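You operate a simulated robot arm through the tools that you are given. There is no shell and no other tool. Be economical: measure what you need, move in short steps, check, and stop when the job is done.

You are at the controls of a simulated two-armed robot. One attempt, no reset.

## Task
Put the silver tin and the brass key in the white basket.
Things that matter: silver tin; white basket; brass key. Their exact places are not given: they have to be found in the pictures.

It is judged by the outcome, as a careful person would: the job done as asked, and still so three seconds after it is handed in. It fails if anything else is knocked over, pushed out of place, dropped, spilled or broken.

## Robot
Two 6-joint arms with two-finger parallel grippers on one trunk, on a base that drives. Base frame: it is fixed to the floor where the robot stands at the start and does not move with it; the origin is under the middle of the robot, x ahead of it, y to its left, z up. Lengths are in m, angles in rad, forces in N, time in s.
The left shoulder is at the start at [0.06, 0.187, 1.172], the right one opposite. Places, roughly: white basket [-2.75, 2.25, 1]; brass key [-2.5, 2.25, 0.75]. Payload 1.57 kg a hand.
The TCP of each hand is the grasp point between the finger pads, 0.03 m short of the fingertips. In the tool frame z runs along the fingers and y along their closing line. The gripper opens to 0.11 m. The fingers are 0.024 m wide and 0.012 m thick; the gripper's body (0.048 by 0.112 m) begins 0.078 m behind the TCP.
Orientation is that of the tool frame in the base frame, as [roll, pitch, yaw] about the fixed x, y, z axes, in that order (R = Rz(yaw) Ry(pitch) Rx(roll)). With the fingers straight down and closing along the base's y, the tool's x points along the base's -x, its y along +y and its z along -z.

## Interface
- The arms move only by the tool jog_arm. It takes "left_motion", "right_motion" or both (then of equal length, played together; a hand with none holds still); each is a list of rows, each an object of numbers (a shift or turn left out is 0, a gripper value left out holds the last): "x", "y", "z": the shift along the base's x, y, z in units of 40 mm (1.0 is 40 mm); "wx", "wy", "wz": the turn, a rotation vector about the base's x, y, z in units of 8 degrees (1.0 is 8 degrees). In form: [{"x": .., "y": .., "z": .., "wx": .., "wy": .., "wz": ..}, ...]. A call has 1 to 8 rows; each row shifts and turns the commanded pose from where the row before left it. "left_grip" and "right_grip" are, for a hand that has rows, the finger opening in mm, from 0 to 110, set as the call begins (left out, the last holds). A call with a number of a shift or a turn outside -1 to 1 is refused whole. A row lasts 0.2 s, in which the tool goes at most 0.05 m and 0.15 rad; a call with a longer step from one row to the next is refused whole, and so is a gripper value outside its range. Where a pose cannot be reached the arm comes as near as it can. A force on the tool above 40 N (or 10 N above the force at the start of the call, whichever is more), or a blocked arm, ends the call early, and 0.2 s more pass. The fingers move at their own pace (about 0.153 m/s each) and stop on an object; they squeeze with about 34 N. The grip force told is the motor's: it shows also when the fingers shut on nothing. Time passes only in rows, and 0.2 s behind the last, so rows that do not move let the fingers close. The reply holds the time, the measured pose of the TCP, the force on the tool along the base axes, the opening and the grip force, in the units named above and with some noise.
- Cameras (640 x 400 px; columns grow to the right, rows downward): "scene" is now at [0.0174, 0.0223, 1.7112]; the picture's right is [0.09, -1.00, 0.00], its down [-0.77, -0.07, -0.64] and it looks along [0.63, 0.06, -0.77] (base axes); focal length 252 px, centre (320, 200). "left" rides on the left gripper at [0.07, -0.016, -0.141] in its tool frame; the picture's right is [0.23, 0.97, 0.00], its down [-0.86, 0.20, -0.48] and it looks along [-0.47, 0.11, 0.88] (tool axes); focal length 222 px, centre (320, 200). "right" rides on the right gripper at [0.07, 0.016, -0.141] in its tool frame; the picture's right is [-0.23, 0.97, 0.00], its down [-0.86, -0.20, -0.48] and it looks along [-0.47, -0.11, 0.88] (tool axes); focal length 222 px, centre (320, 200).
- grab_frame(camera): a new picture of that camera. It takes no simulated time.
- raise_lower(by): slides the trunk up (or, below 0, down) by that many m; the arms and the scene camera ride with it, the base frame stays. It gives what a move gives, with no picture.
- base_move(legs): drives the robot by 1 to 6 legs, each [ahead, left, turn to the left] in m, m and rad, along the robot's own axes; the way and the turn of a leg run together, so that a leg with both is an arc; at most 1.5 m and 3.142 rad a leg. The arms and the cameras ride along, it lands a little off, and it stops where it bumps. It gives what a move gives.
- aim_head(pan, tilt): turns the head with the scene camera to pan (to the left, within 1.501 rad either way) and tilt (down, from -0.506 to 1.204), counted from straight ahead of the robot. It gives what a move gives.
- probe_pixels(camera, pixels): there is no depth. For up to 12 entries [column, row, z] of the newest picture of that camera ("zoom" is the newest enlarged one), the place [x, y] in the base frame at which the ray of that pixel passes the height z, good to about 0.002 m, but the place of the scene camera against the robot may be out by one fixed shift of up to 0.018 m in any direction. It takes no simulated time.
- zoom(camera, box): a new picture of the part [left, top, right, bottom] of that camera's present view, enlarged. It takes no simulated time.
- job_done(): hands the job in; it is judged then, once.

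Keep the steps short. Do not move on a guess: measure, check each grasp and each placing, and mend mistakes. In all there are 80 turns and 78 pictures (those below and enlarged ones count). Leave the grippers open and the arms clear of the work at the hand-in unless told otherwise, and finish with a single line.

The tools are called by a JSON object that holds its "api" and its "payload". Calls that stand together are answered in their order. jog_arm: Moves the arms, as the interface text tells. Its arguments: {"type":"object","properties":{"left_motion":{"type":"array","items":{"type":"object","properties":{"x":{"type":"number"},"y":{"type":"number"},"z":{"type":"number"},"wx":{"type":"number"},"wy":{"type":"number"},"wz":{"type":"number"}}}},"left_grip":{"type":"number"},"right_motion":{"type":"array","items":{"type":"object","properties":{"x":{"type":"number"},"y":{"type":"number"},"z":{"type":"number"},"wx":{"type":"number"},"wy":{"type":"number"},"wz":{"type":"number"}}}},"right_grip":{"type":"number"}},"required":[]} The other tools are called the same way: raise_lower (by) slides the trunk up or down; base_move (legs) drives the base; aim_head (pan, tilt) turns the head that bears the scene camera; grab_frame (camera) takes a picture; probe_pixels (camera, pixels) gives the place at which the rays of pixels pass given heights; zoom (camera, box) takes an enlarged picture of a part of a camera's view; job_done () hands the job in.

At the start:

```text
time: 0.0
left_tool_pos: [0.5012, 0.1722, 1.1247]
left_tool_rot: [-3.141, 0.0, 3.141]
left_force: [-1.0, 0.5, 0.1]
left_grip_width: 0.1103
left_grasp_force: 0.1
right_tool_pos: [0.4368, -0.1686, 1.1646]
right_tool_rot: [3.141, -0.001, 3.14]
right_force: [0.6, -0.3, -0.4]
right_grip_width: 0.1098
right_grasp_force: 0.1
trunk travel left (down, up): [-0.8, 0.19]
robot x, y, heading: [-0.0038, -0.0, -0.0]
head pan, tilt: [0.087, 0.881]
```

scene: 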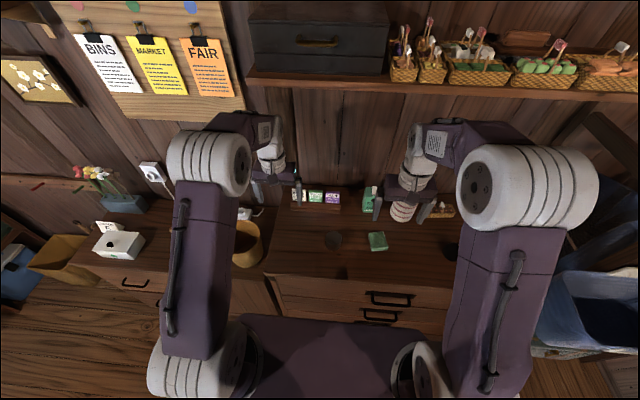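
right: 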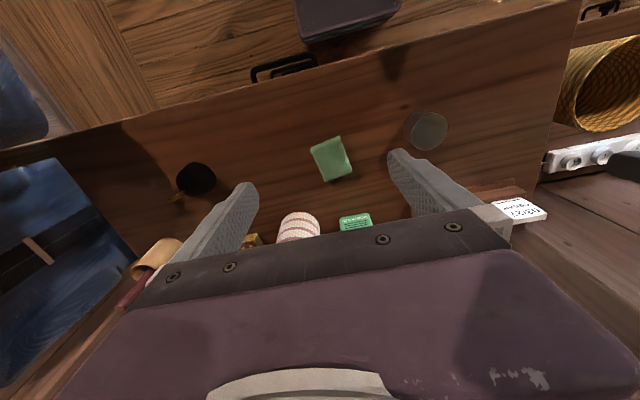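
left: 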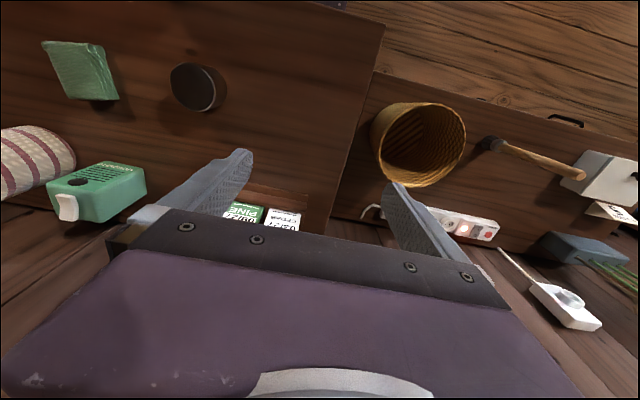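

I see a bench ahead with a grey round thing, possibly the silver tin, at right-camera (427,130), and a dark disc at (195,180). I'll enlarge both, and look from the scene camera too.

{"api": "zoom", "payload": {"camera": "right", "box": [140, 80, 480, 260]}}

{"api": "zoom", "payload": {"camera": "scene", "box": [220, 160, 480, 322]}}

```text
1.88 times, centred on (310, 170) of right
```

zoom: 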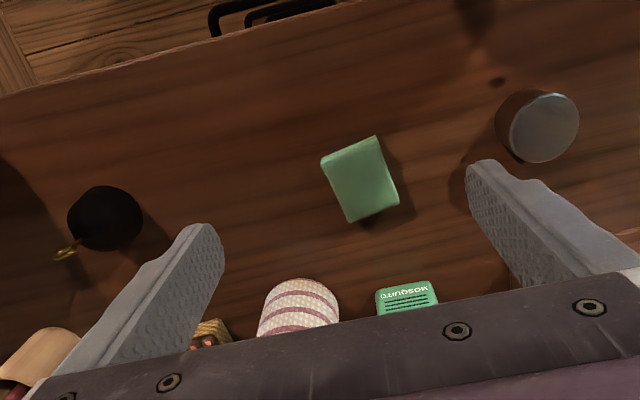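

```text
2.46 times, centred on (350, 241) of scene
```

zoom: 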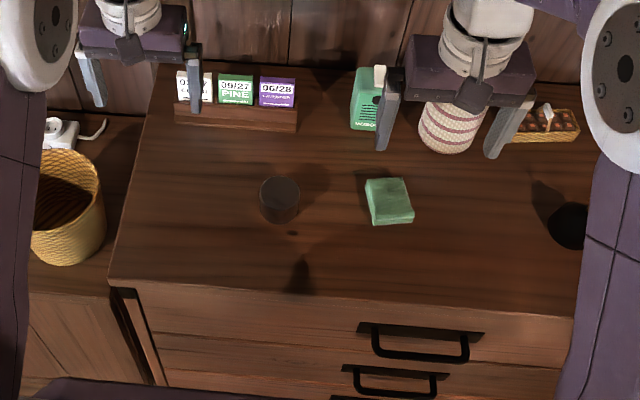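

The grey cylinder at left-camera (198,87) may be the tin. I'll enlarge it, measure it, and look around the room for the basket and key.

{"api": "zoom", "payload": {"camera": "left", "box": [120, 30, 280, 130]}}

{"api": "zoom", "payload": {"camera": "right", "box": [150, 140, 250, 203]}}

{"api": "aim_head", "payload": {"pan": 1.5, "tilt": 0.4}}

{"api": "grab_frame", "payload": {"camera": "scene"}}

```text
4.00 times, centred on (200, 80) of left
```

zoom: 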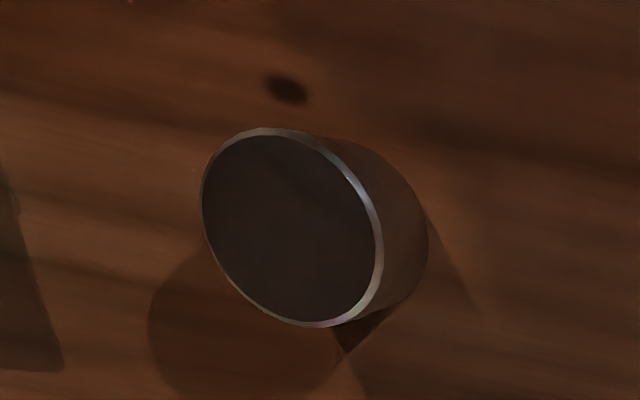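

```text
6.35 times, centred on (200, 172) of right
```

zoom: 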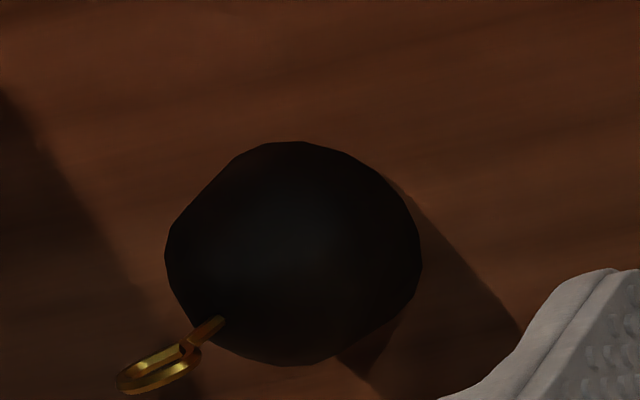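

```text
time: 1.5
left_tool_pos: [0.5025, 0.1731, 1.124]
left_tool_rot: [3.141, 0.001, 3.14]
left_force: [-0.4, -0.4, -0.4]
left_grip_width: 0.1101
left_grasp_force: 0.1
right_tool_pos: [0.4368, -0.1694, 1.1649]
right_tool_rot: [3.141, 0.0, -3.141]
right_force: [-0.6, 0.7, -0.1]
right_grip_width: 0.1099
right_grasp_force: 0.0
trunk travel left (down, up): [-0.8, 0.19]
robot x, y, heading: [-0.0009, -0.0015, 0.0]
head pan, tilt: [1.499, 0.4]
```

```text
70 pictures are left
```

scene: 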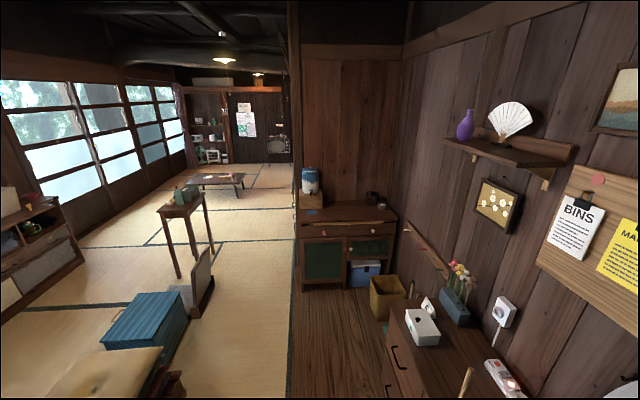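

The grey cylinder is metallic, so it's likely the silver tin. I'll measure it from the left picture: lid centre (193,87), lid edges (170.5,82) and (215.5,92), lowest base edge near (226,90). I'll also probe the nearby green soap.

{"api": "probe_pixels", "payload": {"camera": "left", "pixels": [[193, 87, 0.8], [193, 87, 0.85], [193, 87, 0.88], [170.5, 82, 0.85], [215.5, 92, 0.85], [227, 89, 0.8], [226, 80, 0.8], [193, 110, 0.8]]}}

{"api": "aim_head", "payload": {"pan": 0.0, "tilt": 0.9}}

{"api": "zoom", "payload": {"camera": "scene", "box": [240, 170, 400, 270]}}

```text
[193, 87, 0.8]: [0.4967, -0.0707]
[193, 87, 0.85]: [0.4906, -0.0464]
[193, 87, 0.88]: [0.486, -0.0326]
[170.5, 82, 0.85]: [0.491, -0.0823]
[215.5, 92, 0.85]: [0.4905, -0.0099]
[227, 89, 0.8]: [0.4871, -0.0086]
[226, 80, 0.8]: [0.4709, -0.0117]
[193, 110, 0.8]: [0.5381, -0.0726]
```

```text
time: 3.1
left_tool_pos: [0.5021, 0.1733, 1.1241]
left_tool_rot: [-3.141, 0.0, -3.141]
left_force: [0.6, 0.1, 0.0]
left_grip_width: 0.1101
left_grasp_force: 0.0
right_tool_pos: [0.4366, -0.169, 1.1636]
right_tool_rot: [-3.14, 0.001, 3.141]
right_force: [0.1, -0.5, 0.5]
right_grip_width: 0.11
right_grasp_force: 0.1
trunk travel left (down, up): [-0.8, 0.19]
robot x, y, heading: [-0.0011, -0.0006, -0.0]
head pan, tilt: [0.0, 0.901]
```

```text
4.00 times, centred on (320, 220) of scene
```

zoom: 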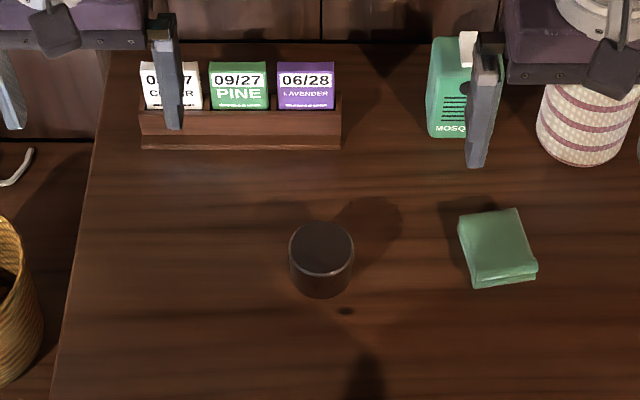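

Now the same tin from the right camera, lid centre (429,131), and the scene lid centre at zoom (321,248), to triangulate its height.

{"api": "probe_pixels", "payload": {"camera": "right", "pixels": [[429, 131, 0.8], [429, 131, 0.85], [429, 131, 0.88]]}}

{"api": "probe_pixels", "payload": {"camera": "zoom", "pixels": [[321, 248, 0.85], [290, 248, 0.85], [353, 248, 0.85], [321, 297, 0.8], [321, 220, 0.85], [470, 228, 0.82], [110, 50, 0.8]]}}

```text
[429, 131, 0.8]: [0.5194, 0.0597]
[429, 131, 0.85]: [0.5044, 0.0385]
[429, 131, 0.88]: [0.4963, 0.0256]
```

```text
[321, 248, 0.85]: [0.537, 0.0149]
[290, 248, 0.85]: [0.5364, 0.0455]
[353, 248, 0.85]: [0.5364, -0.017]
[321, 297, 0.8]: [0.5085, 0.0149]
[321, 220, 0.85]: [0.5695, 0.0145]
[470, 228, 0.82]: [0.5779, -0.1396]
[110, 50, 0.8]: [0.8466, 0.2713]
```

The rays meet near z≈0.94, higher than expected, so the surface may be above 0.8. I'll check with the wood knot: left (191,52), right (404.6,107.3), zoom (345,311).

{"api": "probe_pixels", "payload": {"camera": "left", "pixels": [[191.3, 52, 0.8], [191.3, 52, 0.9], [193, 87, 0.94]]}}

{"api": "probe_pixels", "payload": {"camera": "right", "pixels": [[404.6, 107.3, 0.8], [404.6, 107.3, 0.9], [429, 131, 0.94]]}}

{"api": "probe_pixels", "payload": {"camera": "zoom", "pixels": [[345, 311, 0.8], [345, 311, 0.9], [321, 248, 0.94]]}}

```text
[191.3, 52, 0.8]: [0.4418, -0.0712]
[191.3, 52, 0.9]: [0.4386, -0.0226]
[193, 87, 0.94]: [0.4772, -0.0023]
```

```text
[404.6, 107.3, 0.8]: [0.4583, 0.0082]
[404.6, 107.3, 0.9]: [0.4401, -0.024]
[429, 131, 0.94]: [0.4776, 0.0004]
```

```text
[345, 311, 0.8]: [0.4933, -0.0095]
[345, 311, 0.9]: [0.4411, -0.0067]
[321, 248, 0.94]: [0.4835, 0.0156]
```

The bench top is at z≈0.90. The cylinder's lid is at z≈0.943, centred near (0.477,-0.001) and about 57 mm across. I'll bring the left hand over it, staying high, and look.

{"api": "jog_arm", "payload": {"left_motion": [{"x": -0.12, "y": -0.87}, {"x": -0.12, "y": -0.87}, {"x": -0.12, "y": -0.87}, {"x": -0.12, "y": -0.87}, {"x": -0.13, "y": -0.87, "z": -0.5}, {"z": -0.7}, {}], "left_grip": 110}}

{"api": "grab_frame", "payload": {"camera": "left"}}

```text
time: 4.7
left_tool_pos: [0.4772, -0.0007, 1.0762]
left_tool_rot: [-3.141, 0.002, -3.141]
left_force: [-0.3, 0.1, 0.6]
left_grip_width: 0.1097
left_grasp_force: 0.0
right_tool_pos: [0.4353, -0.1684, 1.1653]
right_tool_rot: [-3.142, -0.002, -3.141]
right_force: [-0.1, 0.5, 1.0]
right_grip_width: 0.11
right_grasp_force: 0.1
trunk travel left (down, up): [-0.8, 0.19]
robot x, y, heading: [0.0008, 0.0018, -0.002]
head pan, tilt: [0.0, 0.901]
```

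```text
68 pictures are left
```

left: 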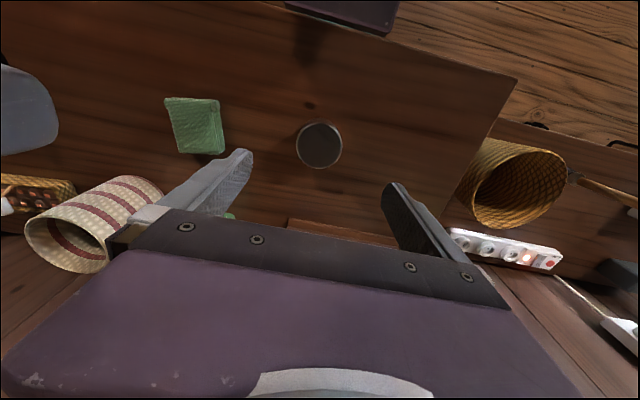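

The disc is at (320,145), between the fingers. I'll check its place at lid height and enlarge it.

{"api": "probe_pixels", "payload": {"camera": "left", "pixels": [[320, 145, 0.943], [297, 145, 0.943], [342, 145, 0.943], [212, 125, 0.92], [300, 250, 0.9]]}}

{"api": "zoom", "payload": {"camera": "left", "box": [260, 100, 388, 180]}}

```text
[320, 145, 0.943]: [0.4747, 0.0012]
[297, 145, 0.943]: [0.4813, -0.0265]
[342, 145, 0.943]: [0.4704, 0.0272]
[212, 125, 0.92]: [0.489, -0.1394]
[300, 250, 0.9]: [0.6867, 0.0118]
```

```text
5.00 times, centred on (324, 140) of left
```

zoom: 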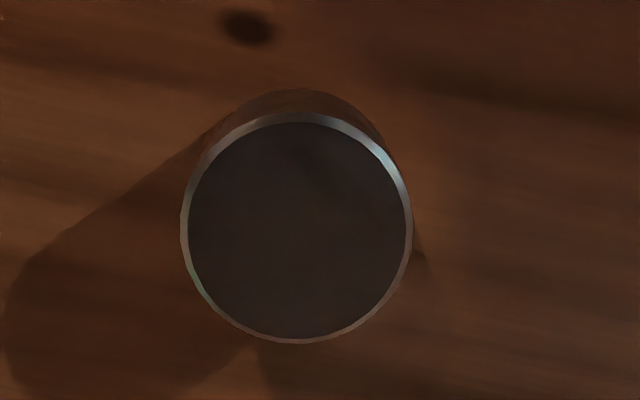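

It's a mirror-bright metal tin, right between the open fingers. I'll lower straight to TCP z≈0.938.

{"api": "jog_arm", "payload": {"left_motion": [{"z": -0.8}, {"z": -0.8}, {"z": -0.8}, {"z": -0.7}, {"z": -0.35, "x": -0.03}, {}]}}

{"api": "grab_frame", "payload": {"camera": "left"}}

```text
time: 6.1
left_tool_pos: [0.4766, -0.001, 0.9375]
left_tool_rot: [-3.141, 0.001, -3.141]
left_force: [0.1, -0.5, -0.4]
left_grip_width: 0.1102
left_grasp_force: 0.1
right_tool_pos: [0.4365, -0.1686, 1.1647]
right_tool_rot: [3.141, -0.001, 3.141]
right_force: [0.8, -0.6, 0.1]
right_grip_width: 0.1103
right_grasp_force: 0.1
trunk travel left (down, up): [-0.8, 0.19]
robot x, y, heading: [-0.0007, -0.0022, 0.005]
head pan, tilt: [0.0, 0.901]
```

```text
66 pictures are left
```

left: 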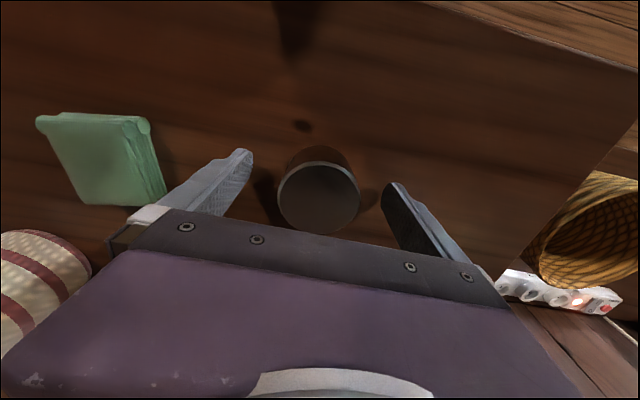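

The tin is centred between the pads. I'll close on it.

{"api": "jog_arm", "payload": {"left_motion": [{}, {}, {}, {}], "left_grip": 30}}

{"api": "jog_arm", "payload": {"left_motion": [{"z": 0.5}, {"z": 0.8}, {"z": 0.8}, {"z": 0.8}, {"z": 0.8}, {}]}}

{"api": "grab_frame", "payload": {"camera": "left"}}

```text
time: 7.1
left_tool_pos: [0.4784, 0.0003, 0.9377]
left_tool_rot: [-3.141, 0.0, 3.14]
left_force: [0.9, -1.5, -0.3]
left_grip_width: 0.0567
left_grasp_force: 34.2
right_tool_pos: [0.4375, -0.1695, 1.1651]
right_tool_rot: [3.14, 0.001, 3.138]
right_force: [-0.1, 0.0, 1.0]
right_grip_width: 0.1103
right_grasp_force: 0.0
trunk travel left (down, up): [-0.8, 0.19]
robot x, y, heading: [-0.003, -0.0027, -0.001]
head pan, tilt: [0.0, 0.901]
```

```text
time: 8.5
left_tool_pos: [0.4764, -0.0, 1.0853]
left_tool_rot: [-3.141, 0.0, 3.141]
left_force: [-0.3, -0.6, -1.2]
left_grip_width: 0.0565
left_grasp_force: 33.9
right_tool_pos: [0.4368, -0.169, 1.1642]
right_tool_rot: [-3.142, -0.001, 3.141]
right_force: [0.7, 0.0, 0.6]
right_grip_width: 0.1104
right_grasp_force: 0.0
trunk travel left (down, up): [-0.8, 0.19]
robot x, y, heading: [-0.0025, 0.0012, 0.002]
head pan, tilt: [0.0, 0.901]
```

```text
65 pictures are left
```

left: 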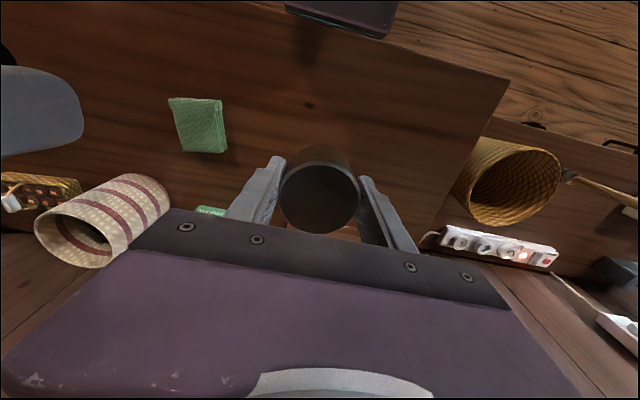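

Tin held (56.5 mm, 34 N). I'll raise it, pull both hands in, then look to the sides for room to turn.

{"api": "jog_arm", "payload": {"left_motion": [{"z": 0.8, "y": 0.6}, {"z": 0.8, "y": 0.8, "x": -0.6}, {"y": 0.8, "x": -0.8}, {"y": 0.8, "x": -0.8}, {"y": 0.8, "x": -0.8}, {"y": 0.8, "x": -0.8}, {"x": -0.5}, {}], "right_motion": [{"z": 0.0, "x": 0}, {"x": -0.8}, {"x": -0.8}, {"x": -0.8}, {"x": -0.8}, {}, {}, {}]}}

{"api": "aim_head", "payload": {"pan": 1.5, "tilt": 0.8}}

{"api": "grab_frame", "payload": {"camera": "scene"}}

{"api": "aim_head", "payload": {"pan": -1.5, "tilt": 0.6}}

{"api": "grab_frame", "payload": {"camera": "scene"}}

```text
refused: row 2 steps farther than a row can; nothing moved
```

```text
time: 10.1
left_tool_pos: [0.4754, 0.001, 1.085]
left_tool_rot: [-3.14, -0.002, -3.141]
left_force: [-0.9, -0.8, -1.4]
left_grip_width: 0.0566
left_grasp_force: 33.7
right_tool_pos: [0.4374, -0.1685, 1.1639]
right_tool_rot: [-3.14, -0.001, 3.142]
right_force: [-1.3, 1.3, 0.1]
right_grip_width: 0.11
right_grasp_force: 0.1
trunk travel left (down, up): [-0.8, 0.19]
robot x, y, heading: [-0.0035, -0.0017, 0.001]
head pan, tilt: [1.499, 0.799]
```

```text
64 pictures are left
```

scene: 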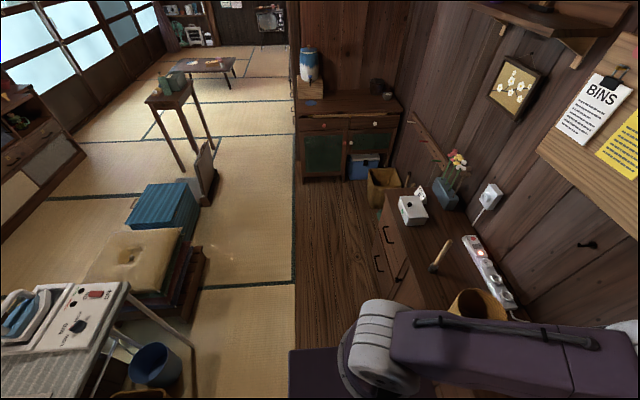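

```text
time: 12.7
left_tool_pos: [0.4764, 0.0009, 1.0858]
left_tool_rot: [3.141, 0.002, -3.141]
left_force: [0.5, 1.6, -1.4]
left_grip_width: 0.0566
left_grasp_force: 33.7
right_tool_pos: [0.437, -0.1692, 1.165]
right_tool_rot: [-3.141, 0.002, 3.141]
right_force: [0.2, -1.3, 0.1]
right_grip_width: 0.1099
right_grasp_force: 0.0
trunk travel left (down, up): [-0.8, 0.19]
robot x, y, heading: [-0.0049, 0.0029, -0.004]
head pan, tilt: [-1.499, 0.6]
```

```text
63 pictures are left
```

scene: 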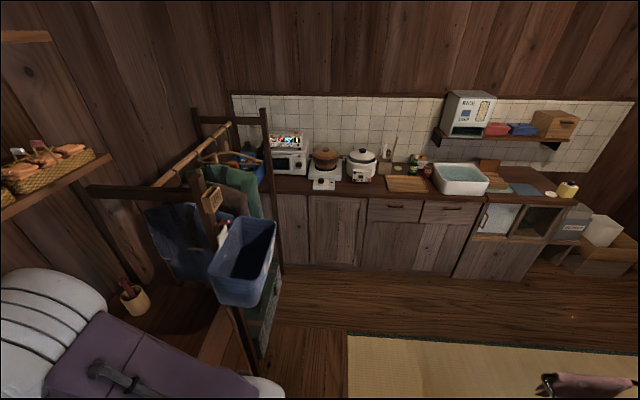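

The second row was too long, so I'll split it and pull the hands in.

{"api": "jog_arm", "payload": {"left_motion": [{"z": 0.7, "y": 0.6}, {"z": 0.7, "y": 0.8}, {"y": 0.8, "x": -0.7}, {"y": 0.8, "x": -0.8}, {"y": 0.7, "x": -0.8}, {"y": 0.7, "x": -0.8}, {"x": -0.9}, {}], "right_motion": [{}, {"x": -0.8}, {"x": -0.8}, {"x": -0.8}, {"x": -0.8}, {}, {}, {}]}}

{"api": "aim_head", "payload": {"pan": 1.5, "tilt": 1.1}}

{"api": "grab_frame", "payload": {"camera": "scene"}}

{"api": "probe_pixels", "payload": {"camera": "scene", "pixels": [[10, 200, 0], [100, 200, 0], [200, 200, 0], [300, 200, 0], [150, 100, 0], [250, 100, 0], [100, 300, 0], [200, 300, 0], [100, 380, 0]]}}

```text
time: 14.5
left_tool_pos: [0.3154, 0.1745, 1.1435]
left_tool_rot: [-3.141, 0.0, -3.141]
left_force: [-0.4, -0.2, -1.2]
left_grip_width: 0.0567
left_grasp_force: 34.1
right_tool_pos: [0.3086, -0.1689, 1.1637]
right_tool_rot: [-3.141, 0.0, -3.141]
right_force: [1.1, 0.2, 0.4]
right_grip_width: 0.1098
right_grasp_force: 0.1
trunk travel left (down, up): [-0.8, 0.19]
robot x, y, heading: [-0.0008, 0.0, -0.002]
head pan, tilt: [-1.499, 0.6]
```

```text
time: 17.1
left_tool_pos: [0.313, 0.1742, 1.1438]
left_tool_rot: [3.141, -0.001, -3.14]
left_force: [-0.1, -0.4, -1.2]
left_grip_width: 0.0566
left_grasp_force: 33.6
right_tool_pos: [0.3085, -0.169, 1.1634]
right_tool_rot: [-3.141, -0.001, 3.141]
right_force: [0.3, 0.1, 1.0]
right_grip_width: 0.1101
right_grasp_force: 0.1
trunk travel left (down, up): [-0.8, 0.19]
robot x, y, heading: [0.0009, -0.0051, 0.002]
head pan, tilt: [1.499, 1.1]
```

```text
62 pictures are left
```

scene: 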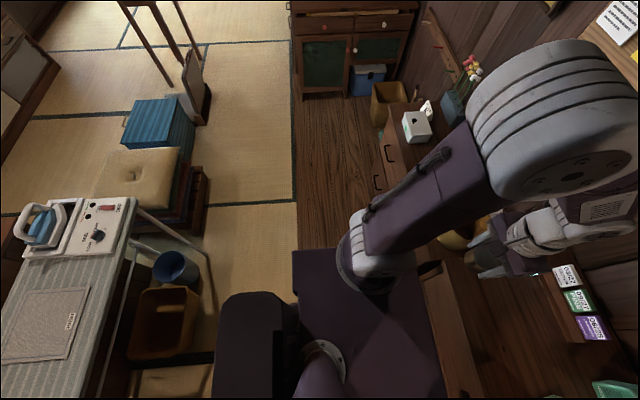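

```text
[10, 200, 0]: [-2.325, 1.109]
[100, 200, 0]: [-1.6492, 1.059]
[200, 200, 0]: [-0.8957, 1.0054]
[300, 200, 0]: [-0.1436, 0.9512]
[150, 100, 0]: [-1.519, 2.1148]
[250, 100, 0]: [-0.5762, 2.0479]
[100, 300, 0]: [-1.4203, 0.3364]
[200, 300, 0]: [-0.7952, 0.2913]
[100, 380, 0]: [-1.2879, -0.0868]
```

Behind me to the left are an ironing table and bins, nearest at x≈-0.65, and the bench front is at x≈0.34. There's room to turn at x≈-0.12. I'll back up slightly, turn left, then look ahead.

{"api": "base_move", "payload": {"legs": [[-0.12, 0, 0], [0, 0, 1.57]]}}

{"api": "aim_head", "payload": {"pan": 0.6, "tilt": 0.45}}

{"api": "grab_frame", "payload": {"camera": "scene"}}

```text
time: 22.2
left_tool_pos: [-0.2902, 0.3169, 1.1438]
left_tool_rot: [-3.141, 0.0, -1.588]
left_force: [-0.1, 0.5, -1.4]
left_grip_width: 0.0569
left_grasp_force: 34.0
right_tool_pos: [0.0538, 0.307, 1.1637]
right_tool_rot: [3.141, 0.0, -1.584]
right_force: [0.2, 1.2, 0.5]
right_grip_width: 0.11
right_grasp_force: 0.1
trunk travel left (down, up): [-0.8, 0.19]
robot x, y, heading: [-0.1189, -0.0027, 1.556]
head pan, tilt: [1.499, 1.1]
```

```text
time: 23.4
left_tool_pos: [-0.2909, 0.3162, 1.1444]
left_tool_rot: [-3.141, -0.002, -1.586]
left_force: [-0.5, 0.2, -0.9]
left_grip_width: 0.0568
left_grasp_force: 34.5
right_tool_pos: [0.0525, 0.3067, 1.163]
right_tool_rot: [3.141, 0.0, -1.586]
right_force: [0.1, -0.6, 0.4]
right_grip_width: 0.1099
right_grasp_force: 0.0
trunk travel left (down, up): [-0.8, 0.19]
robot x, y, heading: [-0.1226, 0.0017, 1.555]
head pan, tilt: [0.6, 0.45]
```

```text
61 pictures are left
```

scene: 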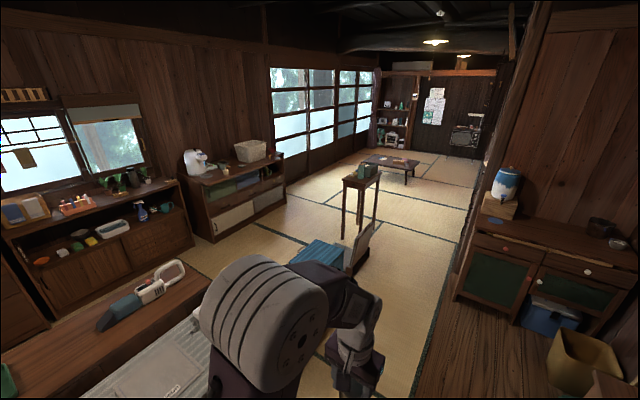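

A whitish basket stands on the window cabinet at (250,150). I'll enlarge that cabinet and the floor route.

{"api": "zoom", "payload": {"camera": "scene", "box": [170, 125, 298, 205]}}

{"api": "probe_pixels", "payload": {"camera": "scene", "pixels": [[213, 240, 0], [285, 200, 0], [343, 236, 0], [373, 235, 0], [350, 272, 0], [300, 265, 0], [183, 178, 0.85], [250, 162, 0.85], [440, 250, 0], [195, 245, 0]]}}

```text
5.00 times, centred on (234, 165) of scene
```

zoom: 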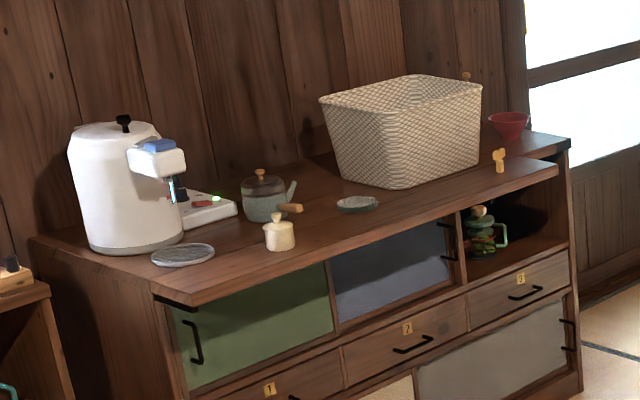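

```text
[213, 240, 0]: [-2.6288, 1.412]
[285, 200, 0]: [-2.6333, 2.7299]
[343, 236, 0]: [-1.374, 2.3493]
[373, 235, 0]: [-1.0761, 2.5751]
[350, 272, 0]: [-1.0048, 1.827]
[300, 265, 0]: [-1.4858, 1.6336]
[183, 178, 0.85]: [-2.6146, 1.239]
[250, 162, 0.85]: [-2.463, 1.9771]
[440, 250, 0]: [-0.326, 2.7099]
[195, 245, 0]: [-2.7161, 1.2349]
```

The key looks to be at the cabinet's front right edge. I need route measurements: green cabinet left foot (455,300), leaning board foot (352,273), ironing table, chest, and stand legs.

{"api": "probe_pixels", "payload": {"camera": "scene", "pixels": [[453, 300, 0], [466, 243, 0.85], [516, 325, 0], [350, 274, 0], [375, 232, 0.4], [358, 240, 0], [379, 178, 0.8], [345, 185, 0.8], [325, 243, 0.35], [290, 260, 0.35]]}}

{"api": "zoom", "payload": {"camera": "scene", "box": [270, 150, 500, 294]}}

{"api": "aim_head", "payload": {"pan": 0.0, "tilt": 1.2}}

{"api": "grab_frame", "payload": {"camera": "scene"}}

```text
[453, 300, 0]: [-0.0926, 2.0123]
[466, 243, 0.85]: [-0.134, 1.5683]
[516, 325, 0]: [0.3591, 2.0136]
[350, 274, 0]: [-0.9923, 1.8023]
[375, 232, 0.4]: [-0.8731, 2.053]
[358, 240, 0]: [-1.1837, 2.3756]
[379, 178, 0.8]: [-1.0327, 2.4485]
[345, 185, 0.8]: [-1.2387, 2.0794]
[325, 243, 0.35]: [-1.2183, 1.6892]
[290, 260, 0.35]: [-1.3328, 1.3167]
```

```text
2.78 times, centred on (385, 222) of scene
```

zoom: 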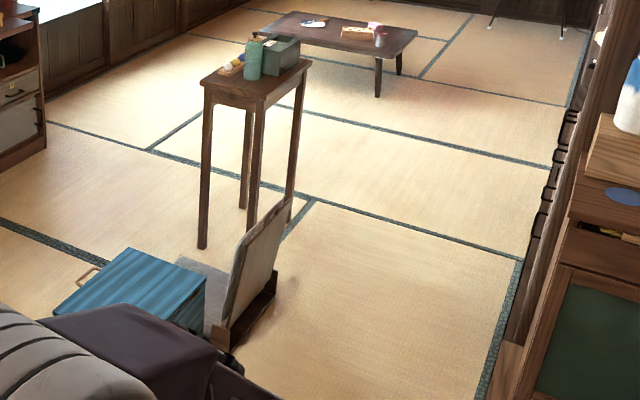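

```text
time: 24.5
left_tool_pos: [-0.2913, 0.3174, 1.1438]
left_tool_rot: [-3.138, 0.001, -1.588]
left_force: [-0.3, 0.3, -0.7]
left_grip_width: 0.0565
left_grasp_force: 34.2
right_tool_pos: [0.0534, 0.3067, 1.1641]
right_tool_rot: [-3.141, 0.001, -1.584]
right_force: [0.0, 0.2, 0.1]
right_grip_width: 0.11
right_grasp_force: 0.0
trunk travel left (down, up): [-0.8, 0.19]
robot x, y, heading: [-0.1204, -0.0018, 1.56]
head pan, tilt: [0.0, 1.201]
```

```text
58 pictures are left
```

scene: 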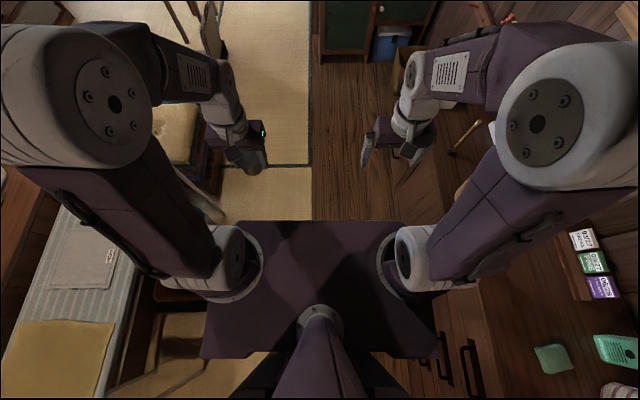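

The base is fairly narrow and the elbows ride high. The corridor to y≈3.2 runs along x≈-0.35, then x≈-0.52 between the board (x≈-0.95) and green cabinet (x≈-0.1). I'll drive the first part and check.

{"api": "base_move", "payload": {"legs": [[0.5, 0.22, 0], [0.7, 0.16, 0]]}}

{"api": "aim_head", "payload": {"pan": 0.2, "tilt": 0.9}}

{"api": "grab_frame", "payload": {"camera": "scene"}}

```text
time: 31.2
left_tool_pos: [-0.6456, 1.5287, 1.1434]
left_tool_rot: [3.141, 0.002, -1.591]
left_force: [-0.7, -0.3, -1.1]
left_grip_width: 0.0566
left_grasp_force: 34.2
right_tool_pos: [-0.3019, 1.516, 1.1628]
right_tool_rot: [3.141, 0.0, -1.587]
right_force: [-0.7, -0.2, -0.2]
right_grip_width: 0.11
right_grasp_force: 0.1
trunk travel left (down, up): [-0.8, 0.19]
robot x, y, heading: [-0.4776, 1.2114, 1.554]
head pan, tilt: [0.0, 1.201]
```

```text
time: 32.0
left_tool_pos: [-0.6454, 1.5306, 1.1439]
left_tool_rot: [-3.139, -0.001, -1.59]
left_force: [-0.2, 0.3, -1.7]
left_grip_width: 0.0564
left_grasp_force: 34.3
right_tool_pos: [-0.3023, 1.5166, 1.1629]
right_tool_rot: [-3.14, 0.001, -1.588]
right_force: [-0.8, 0.4, 0.2]
right_grip_width: 0.1101
right_grasp_force: 0.0
trunk travel left (down, up): [-0.8, 0.19]
robot x, y, heading: [-0.479, 1.2105, 1.55]
head pan, tilt: [0.201, 0.901]
```

```text
57 pictures are left
```

scene: 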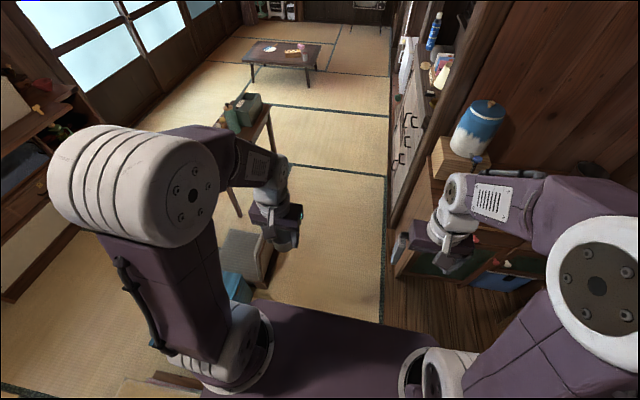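

I'll check clearances: barrel base (460,150), stand item, and the shelf unit's left edge near (390,225).

{"api": "probe_pixels", "payload": {"camera": "scene", "pixels": [[435, 165, 0.85], [452, 130, 1.1], [388, 228, 0], [390, 95, 0.8], [262, 287, 0], [275, 255, 0.45], [240, 215, 0], [270, 100, 0.8], [225, 115, 0.9], [262, 97, 0.9], [395, 275, 0]]}}

```text
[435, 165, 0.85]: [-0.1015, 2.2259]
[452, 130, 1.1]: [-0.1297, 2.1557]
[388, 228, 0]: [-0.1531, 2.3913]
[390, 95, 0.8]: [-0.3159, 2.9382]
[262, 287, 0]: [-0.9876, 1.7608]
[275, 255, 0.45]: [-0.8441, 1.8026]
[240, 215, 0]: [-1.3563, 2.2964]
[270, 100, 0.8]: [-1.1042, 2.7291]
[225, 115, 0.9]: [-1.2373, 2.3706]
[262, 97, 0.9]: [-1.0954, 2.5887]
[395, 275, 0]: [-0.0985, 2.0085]
```

Clear lane: I'll keep the robot near x≈-0.56 between board and barrel, and go on to y≈3.25. The leaning board and stand stay left.

{"api": "base_move", "payload": {"legs": [[0.4, 0.1, 0], [0.6, 0.02, 0], [1.05, 0.12, 0]]}}

{"api": "aim_head", "payload": {"pan": 1.45, "tilt": 0.7}}

{"api": "grab_frame", "payload": {"camera": "scene"}}

```text
time: 42.7
left_tool_pos: [-0.8301, 3.6103, 1.1442]
left_tool_rot: [3.142, 0.002, -1.6]
left_force: [-0.2, 0.0, -0.3]
left_grip_width: 0.0564
left_grasp_force: 33.4
right_tool_pos: [-0.4877, 3.5956, 1.1637]
right_tool_rot: [-3.141, 0.0, -1.598]
right_force: [0.7, 0.0, -0.2]
right_grip_width: 0.1098
right_grasp_force: 0.0
trunk travel left (down, up): [-0.8, 0.19]
robot x, y, heading: [-0.6632, 3.2906, 1.544]
head pan, tilt: [0.201, 0.901]
```

```text
time: 44.1
left_tool_pos: [-0.8307, 3.6117, 1.1436]
left_tool_rot: [-3.141, 0.001, -1.598]
left_force: [-0.5, 0.5, -1.0]
left_grip_width: 0.0565
left_grasp_force: 33.8
right_tool_pos: [-0.4884, 3.597, 1.1627]
right_tool_rot: [-3.141, 0.0, -1.598]
right_force: [0.9, -0.9, 0.6]
right_grip_width: 0.1102
right_grasp_force: 0.0
trunk travel left (down, up): [-0.8, 0.19]
robot x, y, heading: [-0.6634, 3.2943, 1.547]
head pan, tilt: [1.45, 0.7]
```

```text
56 pictures are left
```

scene: 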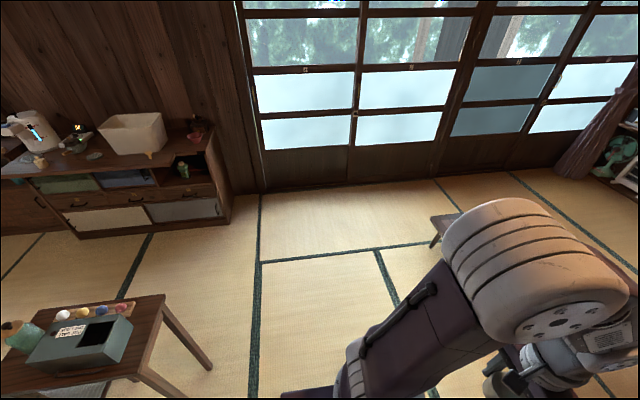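

Clear around me; the stand is at lower left and the cabinet with basket is ahead-left. I'll turn to face the cabinet wall and drive ahead.

{"api": "base_move", "payload": {"legs": [[0, 0, 1.595], [1.2, 0, 0], [0, 0.75, 0]]}}

{"api": "aim_head", "payload": {"pan": 0.0, "tilt": 0.75}}

{"api": "grab_frame", "payload": {"camera": "scene"}}

```text
time: 57.8
left_tool_pos: [-2.1777, 2.3529, 1.1438]
left_tool_rot: [-3.14, 0.0, 0.016]
left_force: [-0.5, -0.6, -1.2]
left_grip_width: 0.0565
left_grasp_force: 34.2
right_tool_pos: [-2.1785, 2.6954, 1.163]
right_tool_rot: [-3.141, 0.0, 0.018]
right_force: [-1.2, -0.9, 0.3]
right_grip_width: 0.1099
right_grasp_force: 0.1
trunk travel left (down, up): [-0.8, 0.19]
robot x, y, heading: [-1.8654, 2.5328, -3.123]
head pan, tilt: [1.45, 0.7]
```

```text
time: 59.4
left_tool_pos: [-2.1787, 2.3527, 1.1437]
left_tool_rot: [-3.141, -0.001, 0.017]
left_force: [-0.4, -0.2, -1.0]
left_grip_width: 0.056
left_grasp_force: 34.2
right_tool_pos: [-2.1776, 2.6953, 1.1627]
right_tool_rot: [-3.141, 0.0, 0.017]
right_force: [-0.8, -0.8, -0.3]
right_grip_width: 0.1099
right_grasp_force: 0.1
trunk travel left (down, up): [-0.8, 0.19]
robot x, y, heading: [-1.8611, 2.532, -3.123]
head pan, tilt: [0.0, 0.75]
```

```text
55 pictures are left
```

scene: 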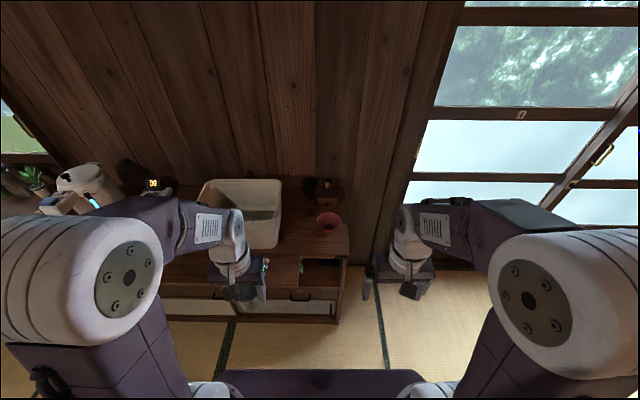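

The basket is at (243,212) ahead-left. I'll look through the left hand camera and enlarge the scene view.

{"api": "grab_frame", "payload": {"camera": "left"}}

{"api": "zoom", "payload": {"camera": "scene", "box": [160, 160, 370, 292]}}

{"api": "grab_frame", "payload": {"camera": "right"}}

```text
54 pictures are left
```

left: 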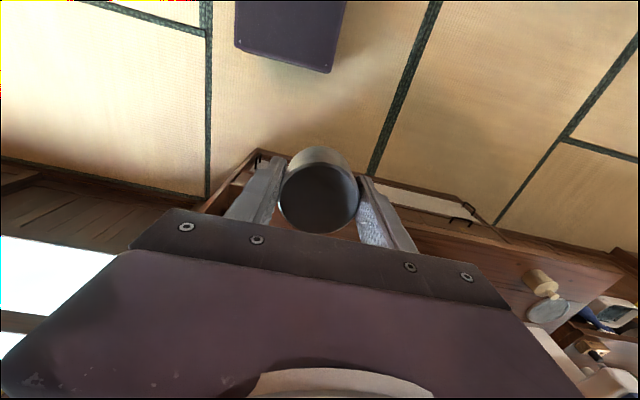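

```text
3.03 times, centred on (265, 226) of scene
```

zoom: 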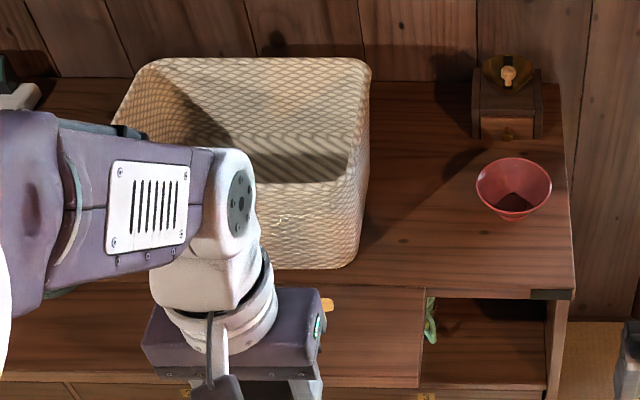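

```text
52 pictures are left
```

right: 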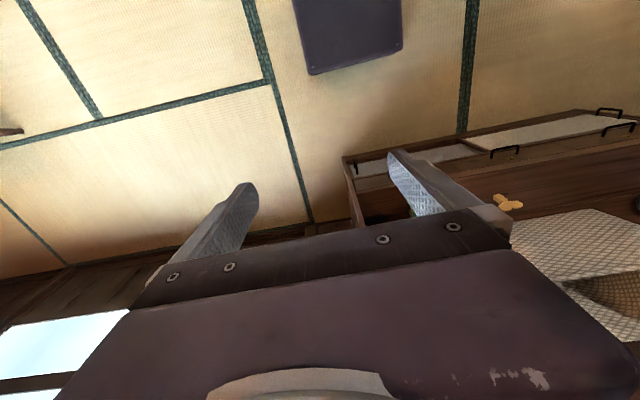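

The brass key shows at right-camera (508,202), in front of the basket. I'll enlarge and triangulate: key at right (508,202), scene zoom (327,303).

{"api": "probe_pixels", "payload": {"camera": "zoom", "pixels": [[327, 305, 0.75], [327, 305, 0.85], [570, 290, 0.75], [570, 290, 0.85], [355, 265, 0.75], [355, 265, 0.85], [515, 215, 0.75], [515, 215, 0.85], [370, 65, 1.0], [145, 62, 1.0], [355, 180, 1.0]]}}

{"api": "probe_pixels", "payload": {"camera": "right", "pixels": [[508, 204, 0.75], [508, 204, 0.8], [508, 204, 0.85], [344, 158, 0.8], [509, 236, 1.0]]}}

{"api": "zoom", "payload": {"camera": "right", "box": [440, 160, 580, 248]}}

```text
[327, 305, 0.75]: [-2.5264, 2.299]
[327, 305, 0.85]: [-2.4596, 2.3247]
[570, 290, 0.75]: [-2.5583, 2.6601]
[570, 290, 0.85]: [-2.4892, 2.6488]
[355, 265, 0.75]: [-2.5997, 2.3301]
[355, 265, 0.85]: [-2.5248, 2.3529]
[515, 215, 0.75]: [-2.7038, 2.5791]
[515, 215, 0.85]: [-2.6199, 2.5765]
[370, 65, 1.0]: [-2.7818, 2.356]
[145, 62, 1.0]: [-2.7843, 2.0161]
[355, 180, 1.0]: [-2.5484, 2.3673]
```

```text
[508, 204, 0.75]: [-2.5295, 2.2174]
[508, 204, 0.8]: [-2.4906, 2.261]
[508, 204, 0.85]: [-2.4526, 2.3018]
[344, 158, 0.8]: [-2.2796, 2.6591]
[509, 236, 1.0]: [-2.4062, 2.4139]
```

```text
4.55 times, centred on (510, 204) of right
```

zoom: 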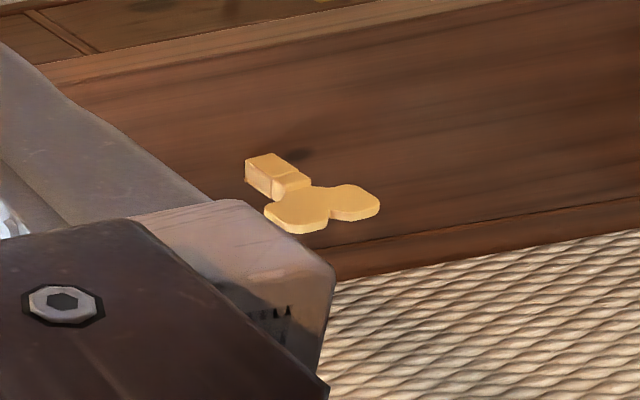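

The surface here is at roughly z≈0.9, with the key near (-2.42,2.34). I'll first deliver the tin. I need more height and to get closer: raise the trunk 0.12, then move ahead 0.15 and left 0.12.

{"api": "raise_lower", "payload": {"by": 0.12}}

{"api": "base_move", "payload": {"legs": [[0.14, 0.12, 0]]}}

{"api": "grab_frame", "payload": {"camera": "scene"}}

{"api": "grab_frame", "payload": {"camera": "left"}}

```text
time: 60.9
left_tool_pos: [-2.1774, 2.352, 1.264]
left_tool_rot: [3.14, 0.0, 0.016]
left_force: [0.0, -0.2, -0.8]
left_grip_width: 0.0563
left_grasp_force: 33.2
right_tool_pos: [-2.1781, 2.6952, 1.2834]
right_tool_rot: [-3.141, 0.001, 0.017]
right_force: [-0.1, 0.1, 0.4]
right_grip_width: 0.1098
right_grasp_force: 0.1
trunk travel left (down, up): [-0.92, 0.07]
robot x, y, heading: [-1.8674, 2.5336, -3.125]
head pan, tilt: [0.0, 0.75]
```

```text
time: 62.4
left_tool_pos: [-2.3128, 2.2326, 1.2652]
left_tool_rot: [3.14, 0.005, 0.015]
left_force: [-1.0, 0.3, -0.4]
left_grip_width: 0.0566
left_grasp_force: 34.2
right_tool_pos: [-2.3127, 2.5756, 1.2847]
right_tool_rot: [3.14, 0.003, 0.018]
right_force: [-0.3, 0.6, 0.1]
right_grip_width: 0.11
right_grasp_force: 0.0
trunk travel left (down, up): [-0.92, 0.07]
robot x, y, heading: [-2.0034, 2.414, -3.123]
head pan, tilt: [0.0, 0.75]
```

```text
50 pictures are left
```

scene: 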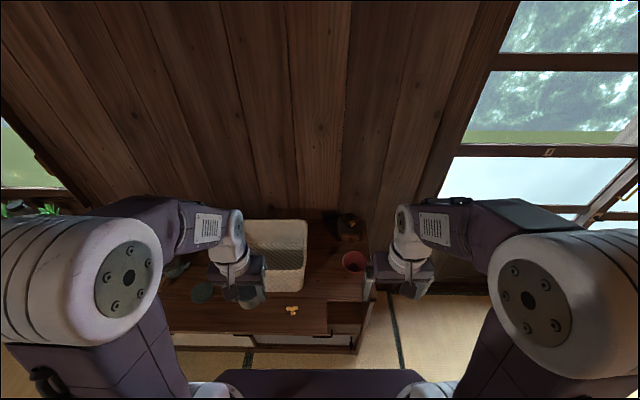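

```text
49 pictures are left
```

left: 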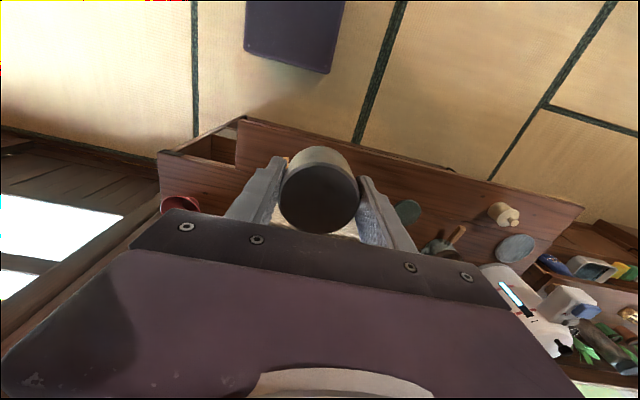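

I'll tilt the head a bit, enlarge, and measure the basket and key.

{"api": "zoom", "payload": {"camera": "scene", "box": [210, 200, 370, 300]}}

{"api": "zoom", "payload": {"camera": "scene", "box": [270, 290, 334, 330]}}

{"api": "probe_pixels", "payload": {"camera": "scene", "pixels": [[307, 222, 1.0], [307, 222, 1.1], [248, 220, 1.0], [248, 220, 1.1], [304, 262, 1.1], [304, 262, 1.0], [299, 290, 0.9], [292, 308, 0.9], [327, 333, 0.9], [355, 350, 0]]}}

```text
4.00 times, centred on (290, 250) of scene
```

zoom: 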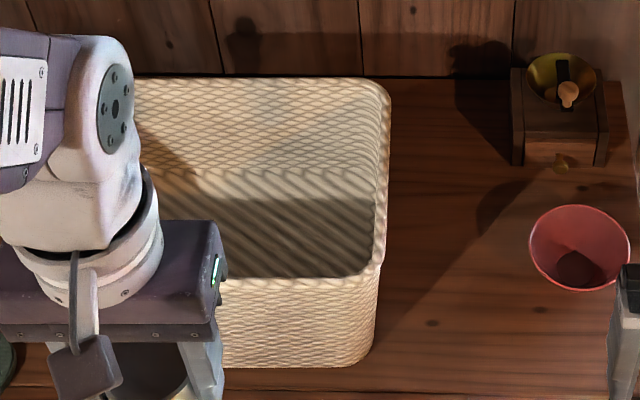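

```text
10.00 times, centred on (302, 310) of scene
```

zoom: 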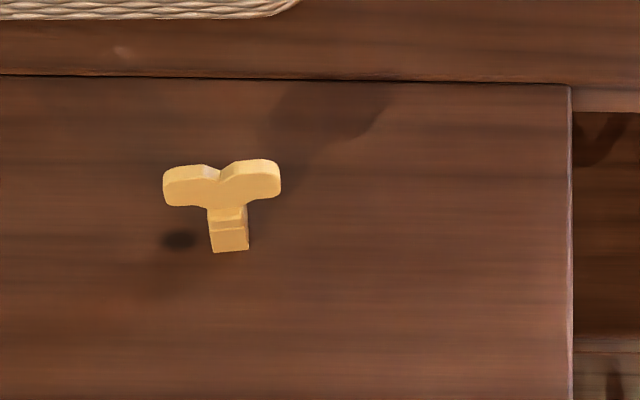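

```text
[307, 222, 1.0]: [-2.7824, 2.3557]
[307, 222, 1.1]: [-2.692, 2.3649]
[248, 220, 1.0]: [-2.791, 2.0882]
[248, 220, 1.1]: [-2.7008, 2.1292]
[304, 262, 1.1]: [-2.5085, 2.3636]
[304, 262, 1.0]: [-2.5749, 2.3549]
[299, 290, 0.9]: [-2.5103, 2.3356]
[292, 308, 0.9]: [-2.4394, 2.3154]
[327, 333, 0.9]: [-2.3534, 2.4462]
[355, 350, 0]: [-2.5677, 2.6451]
```

The key seems to stand upright on its stem. Heights are uncertain across my two robot positions, so I'll triangulate without driving. The left hand goes aside (−y), and the right camera looks from two spots.

{"api": "jog_arm", "payload": {"left_motion": [{"y": -0.8}, {"y": -0.8}, {"y": -0.8}, {"y": -0.8}, {}], "right_motion": [{"y": -0.8}, {"y": -0.8}, {"y": -0.8}, {"y": -0.6}, {}]}}

{"api": "grab_frame", "payload": {"camera": "right"}}

{"api": "zoom", "payload": {"camera": "scene", "box": [190, 200, 350, 300]}}

```text
time: 63.6
left_tool_pos: [-2.3153, 2.103, 1.2664]
left_tool_rot: [-3.14, 0.001, 0.015]
left_force: [-0.2, 0.3, -1.3]
left_grip_width: 0.0562
left_grasp_force: 34.1
right_tool_pos: [-2.3157, 2.4529, 1.2835]
right_tool_rot: [-3.141, 0.0, 0.014]
right_force: [0.3, 0.8, -0.8]
right_grip_width: 0.11
right_grasp_force: 0.0
trunk travel left (down, up): [-0.92, 0.07]
robot x, y, heading: [-2.0009, 2.4093, -3.127]
head pan, tilt: [0.0, 0.75]
```

```text
46 pictures are left
```

right: 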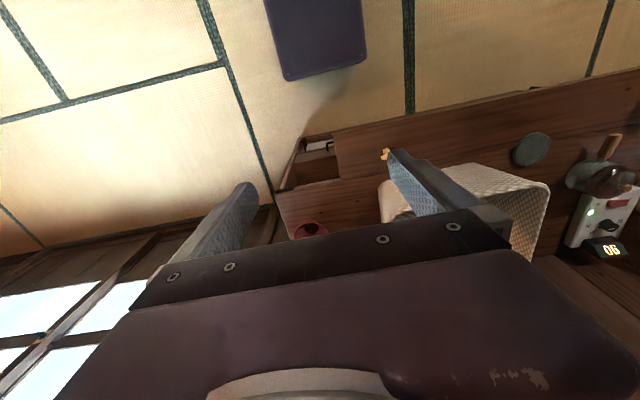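

```text
4.00 times, centred on (270, 250) of scene
```

zoom: 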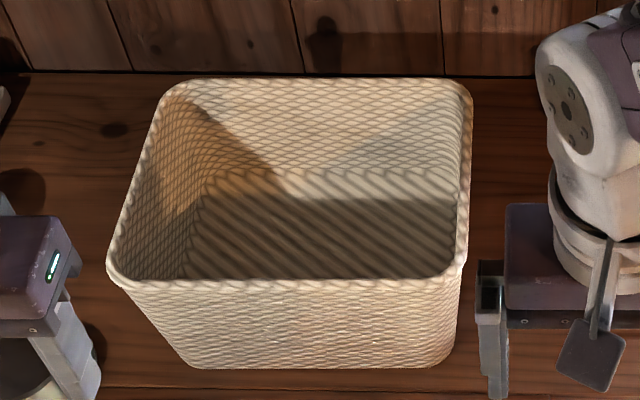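

Now the basket is fully visible. For height, I'll match the front board's right-front corner, right (334,131) and scene (327,333), by enlarging both.

{"api": "zoom", "payload": {"camera": "right", "box": [310, 110, 438, 190]}}

{"api": "zoom", "payload": {"camera": "scene", "box": [270, 290, 350, 340]}}

```text
5.00 times, centred on (374, 150) of right
```

zoom: 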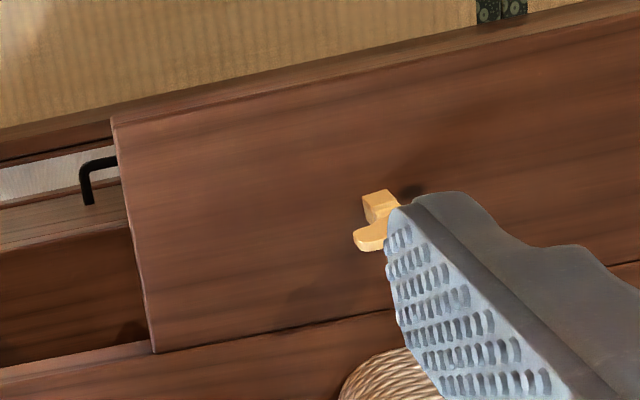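

```text
8.00 times, centred on (310, 315) of scene
```

zoom: 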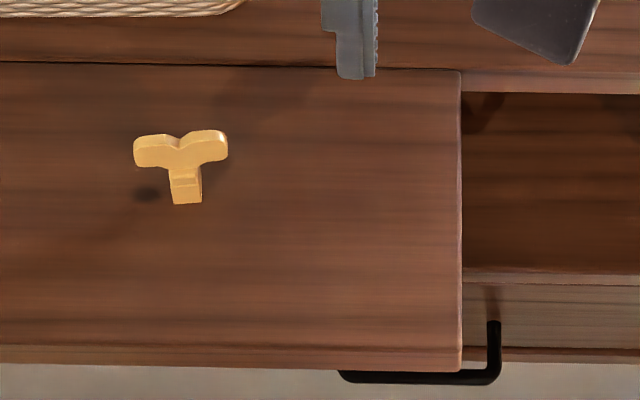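

Back-right board corner: right (340.4,180.6), zoom (461,72). Front: right (332.4,134.4), zoom (461,349). Probing at several heights.

{"api": "probe_pixels", "payload": {"camera": "right", "pixels": [[340.4, 180.6, 0.8], [340.4, 180.6, 0.9], [332.4, 134.4, 0.8], [332.4, 134.4, 0.9], [387, 150, 0.8], [387, 150, 0.9]]}}

{"api": "probe_pixels", "payload": {"camera": "zoom", "pixels": [[461, 72, 0.8], [461, 72, 0.9], [461, 349, 0.8], [461, 349, 0.9], [187, 203, 0.8], [187, 203, 0.9], [181, 150, 0.8], [181, 150, 0.9]]}}

```text
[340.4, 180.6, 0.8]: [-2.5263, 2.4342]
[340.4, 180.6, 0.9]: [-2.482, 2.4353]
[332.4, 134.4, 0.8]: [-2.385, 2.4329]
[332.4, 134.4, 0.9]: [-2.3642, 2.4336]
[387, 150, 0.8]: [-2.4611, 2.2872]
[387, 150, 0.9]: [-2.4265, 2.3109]
```

```text
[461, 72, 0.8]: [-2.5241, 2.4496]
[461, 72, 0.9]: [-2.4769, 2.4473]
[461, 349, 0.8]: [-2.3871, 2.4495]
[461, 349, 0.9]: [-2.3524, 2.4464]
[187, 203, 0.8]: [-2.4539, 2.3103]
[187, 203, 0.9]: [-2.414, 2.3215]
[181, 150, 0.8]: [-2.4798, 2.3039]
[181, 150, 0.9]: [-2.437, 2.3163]
```

Estimates spread 0.84–0.87. The left camera gives a wide baseline to the same key and board corner, so I'll look there.

{"api": "grab_frame", "payload": {"camera": "left"}}

```text
42 pictures are left
```

left: 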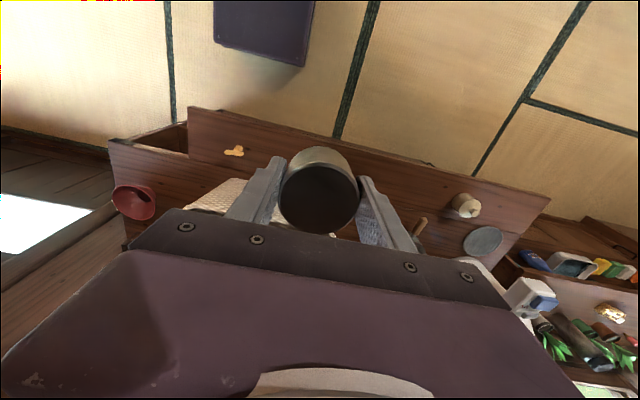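

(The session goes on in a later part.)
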